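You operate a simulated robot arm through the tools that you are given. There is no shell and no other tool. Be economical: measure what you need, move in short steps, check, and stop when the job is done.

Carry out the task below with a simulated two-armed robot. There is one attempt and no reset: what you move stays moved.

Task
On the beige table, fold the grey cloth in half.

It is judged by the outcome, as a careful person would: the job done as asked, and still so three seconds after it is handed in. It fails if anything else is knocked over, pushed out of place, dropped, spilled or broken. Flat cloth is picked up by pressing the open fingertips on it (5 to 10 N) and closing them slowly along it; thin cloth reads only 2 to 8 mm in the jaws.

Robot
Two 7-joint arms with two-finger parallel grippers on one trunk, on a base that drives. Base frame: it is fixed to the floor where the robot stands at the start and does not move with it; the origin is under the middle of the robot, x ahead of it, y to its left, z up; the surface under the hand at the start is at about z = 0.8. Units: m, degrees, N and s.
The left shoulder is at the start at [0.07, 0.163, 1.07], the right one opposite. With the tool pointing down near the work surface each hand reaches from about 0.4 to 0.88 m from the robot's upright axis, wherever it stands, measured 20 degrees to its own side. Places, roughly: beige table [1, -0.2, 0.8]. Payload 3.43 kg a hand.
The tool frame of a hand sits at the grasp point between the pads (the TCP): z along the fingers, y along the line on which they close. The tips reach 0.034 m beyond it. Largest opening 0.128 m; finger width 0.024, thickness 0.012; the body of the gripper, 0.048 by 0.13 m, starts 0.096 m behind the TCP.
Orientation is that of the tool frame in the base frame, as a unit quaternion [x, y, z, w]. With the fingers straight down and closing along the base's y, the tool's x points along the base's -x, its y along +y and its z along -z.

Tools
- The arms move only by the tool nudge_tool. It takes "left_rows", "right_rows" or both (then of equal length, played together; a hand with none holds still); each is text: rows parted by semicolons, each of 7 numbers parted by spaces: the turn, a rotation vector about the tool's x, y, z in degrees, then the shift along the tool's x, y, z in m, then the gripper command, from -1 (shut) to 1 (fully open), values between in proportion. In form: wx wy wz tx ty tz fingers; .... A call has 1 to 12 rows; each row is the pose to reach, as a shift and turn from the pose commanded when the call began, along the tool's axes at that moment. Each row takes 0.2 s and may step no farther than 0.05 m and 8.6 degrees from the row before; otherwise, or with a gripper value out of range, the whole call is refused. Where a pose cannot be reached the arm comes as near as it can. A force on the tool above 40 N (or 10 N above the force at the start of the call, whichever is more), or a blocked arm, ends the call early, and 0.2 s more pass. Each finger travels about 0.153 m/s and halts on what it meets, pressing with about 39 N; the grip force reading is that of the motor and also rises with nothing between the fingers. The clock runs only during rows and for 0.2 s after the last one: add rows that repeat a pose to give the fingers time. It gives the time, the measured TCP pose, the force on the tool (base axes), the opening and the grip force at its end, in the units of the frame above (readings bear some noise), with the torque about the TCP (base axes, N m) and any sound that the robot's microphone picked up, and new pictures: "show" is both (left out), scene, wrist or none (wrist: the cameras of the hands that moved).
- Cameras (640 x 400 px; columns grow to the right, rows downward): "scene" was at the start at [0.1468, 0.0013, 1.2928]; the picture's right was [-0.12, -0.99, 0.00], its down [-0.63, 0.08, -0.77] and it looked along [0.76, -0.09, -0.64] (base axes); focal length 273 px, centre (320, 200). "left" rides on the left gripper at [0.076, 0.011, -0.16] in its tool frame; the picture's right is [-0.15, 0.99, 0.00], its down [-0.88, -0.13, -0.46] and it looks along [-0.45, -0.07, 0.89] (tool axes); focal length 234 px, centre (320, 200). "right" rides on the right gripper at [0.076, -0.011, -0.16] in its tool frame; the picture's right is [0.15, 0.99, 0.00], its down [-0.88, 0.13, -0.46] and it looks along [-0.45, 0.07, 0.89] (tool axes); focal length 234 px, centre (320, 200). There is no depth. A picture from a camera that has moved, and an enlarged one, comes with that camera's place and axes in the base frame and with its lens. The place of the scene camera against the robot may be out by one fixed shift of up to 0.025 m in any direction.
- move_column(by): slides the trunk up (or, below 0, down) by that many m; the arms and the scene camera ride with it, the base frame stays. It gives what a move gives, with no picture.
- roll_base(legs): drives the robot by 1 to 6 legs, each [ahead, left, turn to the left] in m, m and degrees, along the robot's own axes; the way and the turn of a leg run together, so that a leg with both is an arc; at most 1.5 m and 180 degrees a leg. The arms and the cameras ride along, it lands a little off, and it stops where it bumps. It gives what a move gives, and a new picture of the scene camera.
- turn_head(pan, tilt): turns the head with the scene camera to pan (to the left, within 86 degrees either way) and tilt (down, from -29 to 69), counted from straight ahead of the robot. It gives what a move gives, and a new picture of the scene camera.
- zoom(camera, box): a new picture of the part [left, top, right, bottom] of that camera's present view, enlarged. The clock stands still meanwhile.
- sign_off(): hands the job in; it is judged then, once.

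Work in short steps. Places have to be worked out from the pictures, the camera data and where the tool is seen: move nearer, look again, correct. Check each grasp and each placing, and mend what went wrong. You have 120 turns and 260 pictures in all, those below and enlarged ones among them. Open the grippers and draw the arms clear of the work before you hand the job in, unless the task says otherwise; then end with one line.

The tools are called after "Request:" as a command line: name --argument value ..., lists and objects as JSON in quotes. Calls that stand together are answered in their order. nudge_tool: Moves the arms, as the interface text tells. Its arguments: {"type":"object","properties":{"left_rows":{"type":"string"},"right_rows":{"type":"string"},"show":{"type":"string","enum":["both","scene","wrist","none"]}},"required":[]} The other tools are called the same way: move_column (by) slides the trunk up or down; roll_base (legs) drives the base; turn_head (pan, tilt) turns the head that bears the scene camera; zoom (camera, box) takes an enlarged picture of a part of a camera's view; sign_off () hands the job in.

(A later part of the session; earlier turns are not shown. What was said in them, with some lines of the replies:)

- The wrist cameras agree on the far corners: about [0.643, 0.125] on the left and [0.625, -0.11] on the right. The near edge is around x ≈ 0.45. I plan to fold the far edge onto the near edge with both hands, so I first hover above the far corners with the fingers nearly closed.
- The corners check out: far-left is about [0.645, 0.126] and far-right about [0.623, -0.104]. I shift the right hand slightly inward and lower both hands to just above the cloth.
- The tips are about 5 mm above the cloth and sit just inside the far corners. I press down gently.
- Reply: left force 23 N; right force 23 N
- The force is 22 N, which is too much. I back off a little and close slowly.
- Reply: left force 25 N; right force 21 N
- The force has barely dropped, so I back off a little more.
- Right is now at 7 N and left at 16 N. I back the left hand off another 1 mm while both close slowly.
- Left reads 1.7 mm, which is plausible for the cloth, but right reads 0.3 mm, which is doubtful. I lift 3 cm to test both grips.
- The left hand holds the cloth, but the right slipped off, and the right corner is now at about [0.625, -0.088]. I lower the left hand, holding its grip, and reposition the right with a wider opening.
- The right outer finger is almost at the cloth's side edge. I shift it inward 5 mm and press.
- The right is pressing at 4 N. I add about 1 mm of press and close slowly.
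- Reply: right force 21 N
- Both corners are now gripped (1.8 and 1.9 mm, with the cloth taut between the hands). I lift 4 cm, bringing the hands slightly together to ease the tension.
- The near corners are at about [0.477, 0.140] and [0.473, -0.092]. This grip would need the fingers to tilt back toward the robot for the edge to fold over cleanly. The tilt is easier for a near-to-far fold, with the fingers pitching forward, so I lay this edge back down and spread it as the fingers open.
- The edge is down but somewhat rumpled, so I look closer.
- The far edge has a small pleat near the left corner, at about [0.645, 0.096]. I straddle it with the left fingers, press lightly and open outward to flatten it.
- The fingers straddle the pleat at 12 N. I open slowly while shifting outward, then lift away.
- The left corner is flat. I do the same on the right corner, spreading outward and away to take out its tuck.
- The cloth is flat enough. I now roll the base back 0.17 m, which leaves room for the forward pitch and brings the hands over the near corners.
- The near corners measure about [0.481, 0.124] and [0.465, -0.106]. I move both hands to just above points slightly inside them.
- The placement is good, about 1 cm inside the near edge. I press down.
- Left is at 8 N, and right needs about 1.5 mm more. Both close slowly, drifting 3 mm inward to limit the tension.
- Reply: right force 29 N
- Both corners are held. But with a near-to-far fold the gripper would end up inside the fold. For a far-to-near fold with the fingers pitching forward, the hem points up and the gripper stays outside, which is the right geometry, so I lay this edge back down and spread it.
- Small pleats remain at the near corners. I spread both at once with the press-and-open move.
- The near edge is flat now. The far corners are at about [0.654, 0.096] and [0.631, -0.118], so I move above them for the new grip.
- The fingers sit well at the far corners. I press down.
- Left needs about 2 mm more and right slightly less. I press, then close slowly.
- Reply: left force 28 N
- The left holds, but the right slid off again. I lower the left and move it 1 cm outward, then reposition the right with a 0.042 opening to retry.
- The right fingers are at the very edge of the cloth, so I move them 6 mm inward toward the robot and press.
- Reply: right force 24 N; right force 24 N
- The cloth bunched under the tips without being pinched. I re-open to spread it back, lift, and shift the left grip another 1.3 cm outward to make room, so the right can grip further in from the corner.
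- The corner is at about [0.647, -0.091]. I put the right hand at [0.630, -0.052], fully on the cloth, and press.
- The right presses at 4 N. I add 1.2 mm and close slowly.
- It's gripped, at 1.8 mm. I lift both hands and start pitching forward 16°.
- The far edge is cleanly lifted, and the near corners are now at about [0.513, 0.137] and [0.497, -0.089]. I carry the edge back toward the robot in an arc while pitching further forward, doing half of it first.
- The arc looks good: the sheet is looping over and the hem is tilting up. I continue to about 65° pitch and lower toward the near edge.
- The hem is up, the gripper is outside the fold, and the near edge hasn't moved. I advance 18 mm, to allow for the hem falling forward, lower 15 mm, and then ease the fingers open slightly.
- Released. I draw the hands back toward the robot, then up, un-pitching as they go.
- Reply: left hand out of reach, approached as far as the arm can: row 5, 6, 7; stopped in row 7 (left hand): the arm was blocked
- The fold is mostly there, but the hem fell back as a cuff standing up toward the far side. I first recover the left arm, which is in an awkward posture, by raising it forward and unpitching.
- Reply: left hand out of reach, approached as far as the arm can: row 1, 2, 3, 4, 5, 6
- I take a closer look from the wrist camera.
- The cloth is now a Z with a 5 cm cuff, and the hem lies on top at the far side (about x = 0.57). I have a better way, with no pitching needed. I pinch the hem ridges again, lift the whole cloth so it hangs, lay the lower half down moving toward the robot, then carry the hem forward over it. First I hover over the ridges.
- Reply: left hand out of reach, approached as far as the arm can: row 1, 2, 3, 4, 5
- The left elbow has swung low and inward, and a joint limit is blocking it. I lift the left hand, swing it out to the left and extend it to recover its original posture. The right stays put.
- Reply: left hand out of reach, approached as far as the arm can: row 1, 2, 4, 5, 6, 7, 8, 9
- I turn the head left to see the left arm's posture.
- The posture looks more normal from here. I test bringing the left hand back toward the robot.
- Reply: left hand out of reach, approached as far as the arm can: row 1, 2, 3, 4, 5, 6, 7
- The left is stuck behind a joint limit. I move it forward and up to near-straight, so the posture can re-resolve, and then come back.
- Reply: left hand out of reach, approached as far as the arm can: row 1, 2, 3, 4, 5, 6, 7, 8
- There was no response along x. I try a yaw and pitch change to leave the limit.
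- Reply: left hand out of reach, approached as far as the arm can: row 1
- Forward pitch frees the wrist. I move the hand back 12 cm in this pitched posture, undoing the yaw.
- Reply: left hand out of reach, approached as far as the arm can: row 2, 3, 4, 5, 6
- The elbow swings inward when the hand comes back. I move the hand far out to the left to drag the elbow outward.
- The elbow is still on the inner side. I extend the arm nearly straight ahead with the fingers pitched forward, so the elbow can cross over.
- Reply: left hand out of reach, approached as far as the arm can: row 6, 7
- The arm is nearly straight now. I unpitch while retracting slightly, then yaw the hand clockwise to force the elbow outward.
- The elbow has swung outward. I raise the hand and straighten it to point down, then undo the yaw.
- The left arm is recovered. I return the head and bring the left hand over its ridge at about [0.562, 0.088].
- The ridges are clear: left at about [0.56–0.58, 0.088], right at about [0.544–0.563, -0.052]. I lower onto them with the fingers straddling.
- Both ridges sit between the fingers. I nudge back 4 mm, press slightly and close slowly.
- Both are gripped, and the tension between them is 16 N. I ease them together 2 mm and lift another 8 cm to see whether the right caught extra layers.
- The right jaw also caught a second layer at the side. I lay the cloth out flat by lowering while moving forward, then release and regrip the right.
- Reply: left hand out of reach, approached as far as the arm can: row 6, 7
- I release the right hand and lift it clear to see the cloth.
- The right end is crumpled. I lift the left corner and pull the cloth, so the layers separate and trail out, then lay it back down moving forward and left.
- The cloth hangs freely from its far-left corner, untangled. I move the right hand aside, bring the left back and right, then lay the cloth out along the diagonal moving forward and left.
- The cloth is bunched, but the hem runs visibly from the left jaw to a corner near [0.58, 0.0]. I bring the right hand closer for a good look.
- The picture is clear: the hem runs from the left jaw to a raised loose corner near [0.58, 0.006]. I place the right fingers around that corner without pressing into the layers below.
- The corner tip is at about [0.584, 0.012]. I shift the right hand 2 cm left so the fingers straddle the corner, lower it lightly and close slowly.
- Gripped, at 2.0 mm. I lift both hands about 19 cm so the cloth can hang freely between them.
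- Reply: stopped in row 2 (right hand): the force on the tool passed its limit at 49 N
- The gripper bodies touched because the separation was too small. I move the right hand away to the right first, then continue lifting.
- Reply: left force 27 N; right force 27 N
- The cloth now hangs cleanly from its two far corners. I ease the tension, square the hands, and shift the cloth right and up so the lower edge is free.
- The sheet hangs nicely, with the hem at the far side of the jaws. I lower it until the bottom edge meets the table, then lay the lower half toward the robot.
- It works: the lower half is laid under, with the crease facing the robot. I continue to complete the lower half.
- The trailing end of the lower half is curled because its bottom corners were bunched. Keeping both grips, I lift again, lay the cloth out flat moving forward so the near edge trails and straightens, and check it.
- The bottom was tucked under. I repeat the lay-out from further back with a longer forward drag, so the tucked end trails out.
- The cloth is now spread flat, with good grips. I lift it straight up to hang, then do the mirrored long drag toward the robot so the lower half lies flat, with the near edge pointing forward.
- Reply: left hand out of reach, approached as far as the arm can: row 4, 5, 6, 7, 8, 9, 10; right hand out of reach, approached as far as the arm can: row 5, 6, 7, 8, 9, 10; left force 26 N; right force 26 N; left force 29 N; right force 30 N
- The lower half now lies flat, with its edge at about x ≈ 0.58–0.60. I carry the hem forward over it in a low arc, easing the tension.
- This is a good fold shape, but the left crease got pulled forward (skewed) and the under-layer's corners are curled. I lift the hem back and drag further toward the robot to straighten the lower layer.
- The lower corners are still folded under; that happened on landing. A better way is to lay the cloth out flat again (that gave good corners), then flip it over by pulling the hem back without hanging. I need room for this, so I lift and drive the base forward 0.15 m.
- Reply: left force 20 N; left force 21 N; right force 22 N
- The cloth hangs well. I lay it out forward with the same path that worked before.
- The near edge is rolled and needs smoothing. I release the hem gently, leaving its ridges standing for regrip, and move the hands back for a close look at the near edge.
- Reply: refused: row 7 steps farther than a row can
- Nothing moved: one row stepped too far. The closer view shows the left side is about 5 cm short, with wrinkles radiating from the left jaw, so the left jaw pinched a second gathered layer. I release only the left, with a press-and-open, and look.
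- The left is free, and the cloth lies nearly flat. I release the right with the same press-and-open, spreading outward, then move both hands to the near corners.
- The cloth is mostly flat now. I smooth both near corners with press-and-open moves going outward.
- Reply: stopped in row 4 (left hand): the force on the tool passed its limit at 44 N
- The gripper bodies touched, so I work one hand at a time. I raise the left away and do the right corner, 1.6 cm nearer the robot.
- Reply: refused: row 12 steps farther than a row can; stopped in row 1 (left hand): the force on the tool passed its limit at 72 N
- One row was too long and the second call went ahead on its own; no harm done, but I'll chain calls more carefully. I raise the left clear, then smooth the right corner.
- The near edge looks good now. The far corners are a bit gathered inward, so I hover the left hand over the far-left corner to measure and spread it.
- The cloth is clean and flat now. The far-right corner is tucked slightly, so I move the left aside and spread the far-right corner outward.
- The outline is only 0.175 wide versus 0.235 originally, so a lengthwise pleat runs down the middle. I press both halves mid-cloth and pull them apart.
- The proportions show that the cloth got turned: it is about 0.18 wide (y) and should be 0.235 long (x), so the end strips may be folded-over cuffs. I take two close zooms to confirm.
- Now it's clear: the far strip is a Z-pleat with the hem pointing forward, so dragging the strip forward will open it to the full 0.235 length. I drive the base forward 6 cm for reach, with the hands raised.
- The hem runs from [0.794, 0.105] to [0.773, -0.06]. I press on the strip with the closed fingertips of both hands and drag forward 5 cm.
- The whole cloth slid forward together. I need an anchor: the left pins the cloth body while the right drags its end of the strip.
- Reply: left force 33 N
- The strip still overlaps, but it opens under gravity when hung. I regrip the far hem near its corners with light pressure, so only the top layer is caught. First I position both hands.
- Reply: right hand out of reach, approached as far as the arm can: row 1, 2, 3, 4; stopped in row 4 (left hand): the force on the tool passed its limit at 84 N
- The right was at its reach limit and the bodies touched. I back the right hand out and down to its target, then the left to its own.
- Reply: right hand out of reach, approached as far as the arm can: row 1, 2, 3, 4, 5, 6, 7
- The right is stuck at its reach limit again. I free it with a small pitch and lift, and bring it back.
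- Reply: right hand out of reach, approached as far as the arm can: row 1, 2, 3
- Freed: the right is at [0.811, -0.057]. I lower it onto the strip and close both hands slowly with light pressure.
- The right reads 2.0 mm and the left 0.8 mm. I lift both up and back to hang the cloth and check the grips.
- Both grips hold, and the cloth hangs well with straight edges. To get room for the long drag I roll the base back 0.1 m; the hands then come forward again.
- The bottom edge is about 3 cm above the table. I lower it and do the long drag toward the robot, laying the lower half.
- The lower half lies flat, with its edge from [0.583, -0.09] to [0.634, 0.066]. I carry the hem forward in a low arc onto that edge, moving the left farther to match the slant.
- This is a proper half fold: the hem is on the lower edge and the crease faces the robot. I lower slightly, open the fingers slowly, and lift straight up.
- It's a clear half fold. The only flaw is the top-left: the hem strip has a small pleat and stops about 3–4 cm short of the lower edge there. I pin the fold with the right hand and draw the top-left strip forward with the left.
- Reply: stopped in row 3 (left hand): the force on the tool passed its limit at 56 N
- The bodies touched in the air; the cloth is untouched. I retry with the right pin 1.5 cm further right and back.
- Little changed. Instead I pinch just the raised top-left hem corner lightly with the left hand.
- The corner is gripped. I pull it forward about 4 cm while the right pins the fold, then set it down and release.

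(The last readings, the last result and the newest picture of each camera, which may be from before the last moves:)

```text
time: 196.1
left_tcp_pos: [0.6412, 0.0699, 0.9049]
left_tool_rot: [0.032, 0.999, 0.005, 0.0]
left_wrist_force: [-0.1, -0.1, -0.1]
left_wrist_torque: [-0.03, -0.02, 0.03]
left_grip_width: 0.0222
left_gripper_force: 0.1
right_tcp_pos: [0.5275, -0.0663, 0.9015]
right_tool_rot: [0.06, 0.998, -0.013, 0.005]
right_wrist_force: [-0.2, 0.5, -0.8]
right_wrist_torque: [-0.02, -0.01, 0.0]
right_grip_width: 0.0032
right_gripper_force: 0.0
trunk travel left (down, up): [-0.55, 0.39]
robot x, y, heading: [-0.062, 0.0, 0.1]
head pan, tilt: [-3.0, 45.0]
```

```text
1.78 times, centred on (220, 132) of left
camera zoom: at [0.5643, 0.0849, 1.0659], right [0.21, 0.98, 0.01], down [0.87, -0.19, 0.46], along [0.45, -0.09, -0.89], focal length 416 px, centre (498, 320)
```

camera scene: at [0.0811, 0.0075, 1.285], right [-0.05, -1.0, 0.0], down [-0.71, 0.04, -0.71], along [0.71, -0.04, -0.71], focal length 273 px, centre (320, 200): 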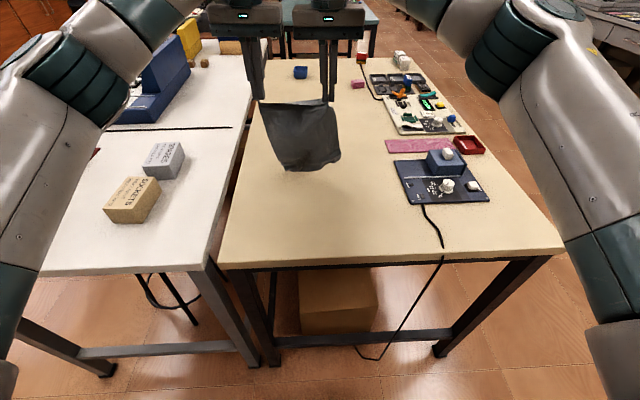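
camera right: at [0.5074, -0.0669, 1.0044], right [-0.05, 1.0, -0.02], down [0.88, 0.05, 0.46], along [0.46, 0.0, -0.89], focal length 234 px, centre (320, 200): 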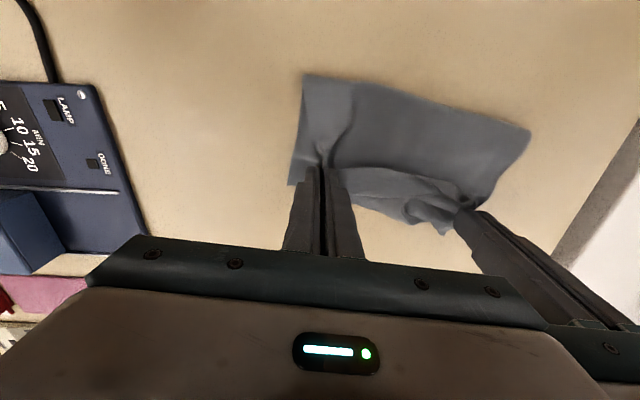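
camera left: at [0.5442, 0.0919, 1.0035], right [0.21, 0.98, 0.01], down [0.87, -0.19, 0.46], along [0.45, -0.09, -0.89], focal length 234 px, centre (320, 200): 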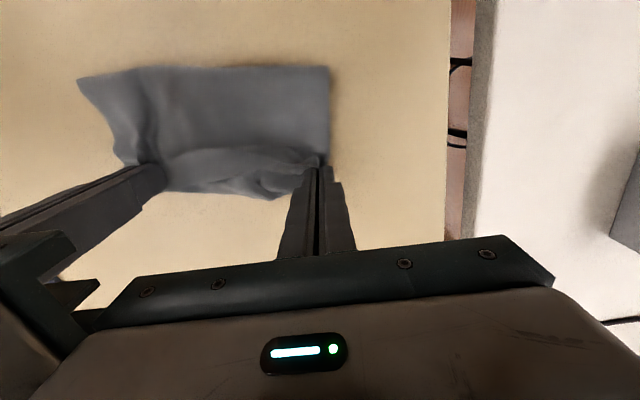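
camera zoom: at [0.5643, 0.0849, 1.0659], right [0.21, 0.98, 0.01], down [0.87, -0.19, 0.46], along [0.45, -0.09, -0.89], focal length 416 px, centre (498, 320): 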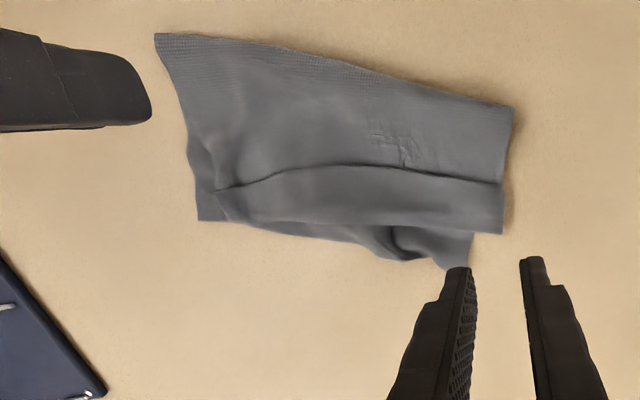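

The edges now line up within about 1–2.5 cm, and the fold lies flat as a half. I leave it there, open the grippers, and draw both arms up and clear.

Request:
nudge_tool --left_rows "0 0 0 0 0.01 -0.04 0;0 0 0 0 0.03 -0.08 0.4;0 0 0 0 0.06 -0.11 0.6;0 0 0 0 0.09 -0.13 0.6;0 0 0 0 0.12 -0.14 0.6;0 0 0 0 0.15 -0.14 0.6" --right_rows "0 0 0 0 -0.01 -0.04 0;0 0 0 0 -0.03 -0.08 0.4;0 0 0 0 -0.06 -0.11 0.6;0 0 0 0 -0.09 -0.13 0.6;0 0 0 0 -0.12 -0.14 0.6;0 0 0 0 -0.15 -0.14 0.6" --show "scene"

Request:
zoom --camera "scene" --box '[230, 150, 358, 230]'

```text
time: 197.5
left_tcp_pos: [0.65, 0.2166, 1.0463]
left_tool_rot: [0.033, 0.999, 0.004, -0.001]
left_wrist_force: [-0.5, 0.3, 0.8]
left_wrist_torque: [-0.01, -0.02, 0.0]
left_grip_width: 0.1027
left_gripper_force: 0.0
right_tcp_pos: [0.5081, -0.214, 1.0465]
right_tool_rot: [0.061, 0.998, -0.011, 0.007]
right_wrist_force: [1.0, 0.0, 0.0]
right_wrist_torque: [0.0, 0.02, 0.01]
right_grip_width: 0.1023
right_gripper_force: 0.1
trunk travel left (down, up): [-0.55, 0.39]
robot x, y, heading: [-0.0659, -0.0023, 0.3]
head pan, tilt: [-3.0, 45.0]
camera scene: at [0.0801, 0.0075, 1.2851], right [-0.05, -1.0, 0.0], down [-0.71, 0.04, -0.71], along [0.71, -0.04, -0.71], focal length 273 px, centre (320, 200)
```

scene: 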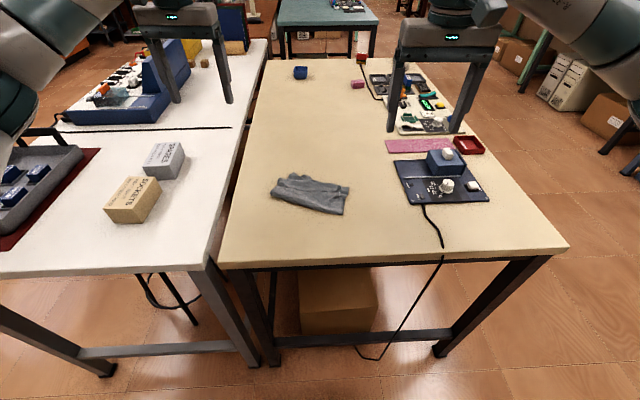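

```text
5.00 times, centred on (294, 190) of scene
camera zoom: at [0.0801, 0.0075, 1.2851], right [-0.05, -1.0, 0.0], down [-0.71, 0.04, -0.71], along [0.71, -0.04, -0.71], focal length 1367 px, centre (450, 250)
```

zoom: 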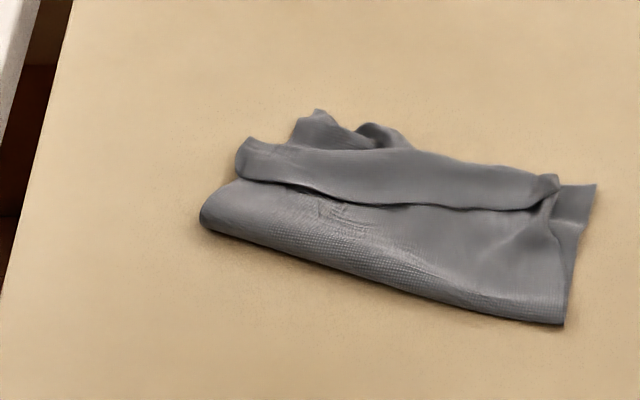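

The cloth lies folded in half at rest. The other objects look undisturbed, the grippers are open and both arms are clear, so I hand the job in.

Request:
sign_off

```text
The job is handed in.
```

I folded the grey cloth in half on the beige table and handed the job in, but the fold isn't neat: the edges are up to about 2.5 cm off on the left, the crease slants, and a small pleat remains in the top layer.
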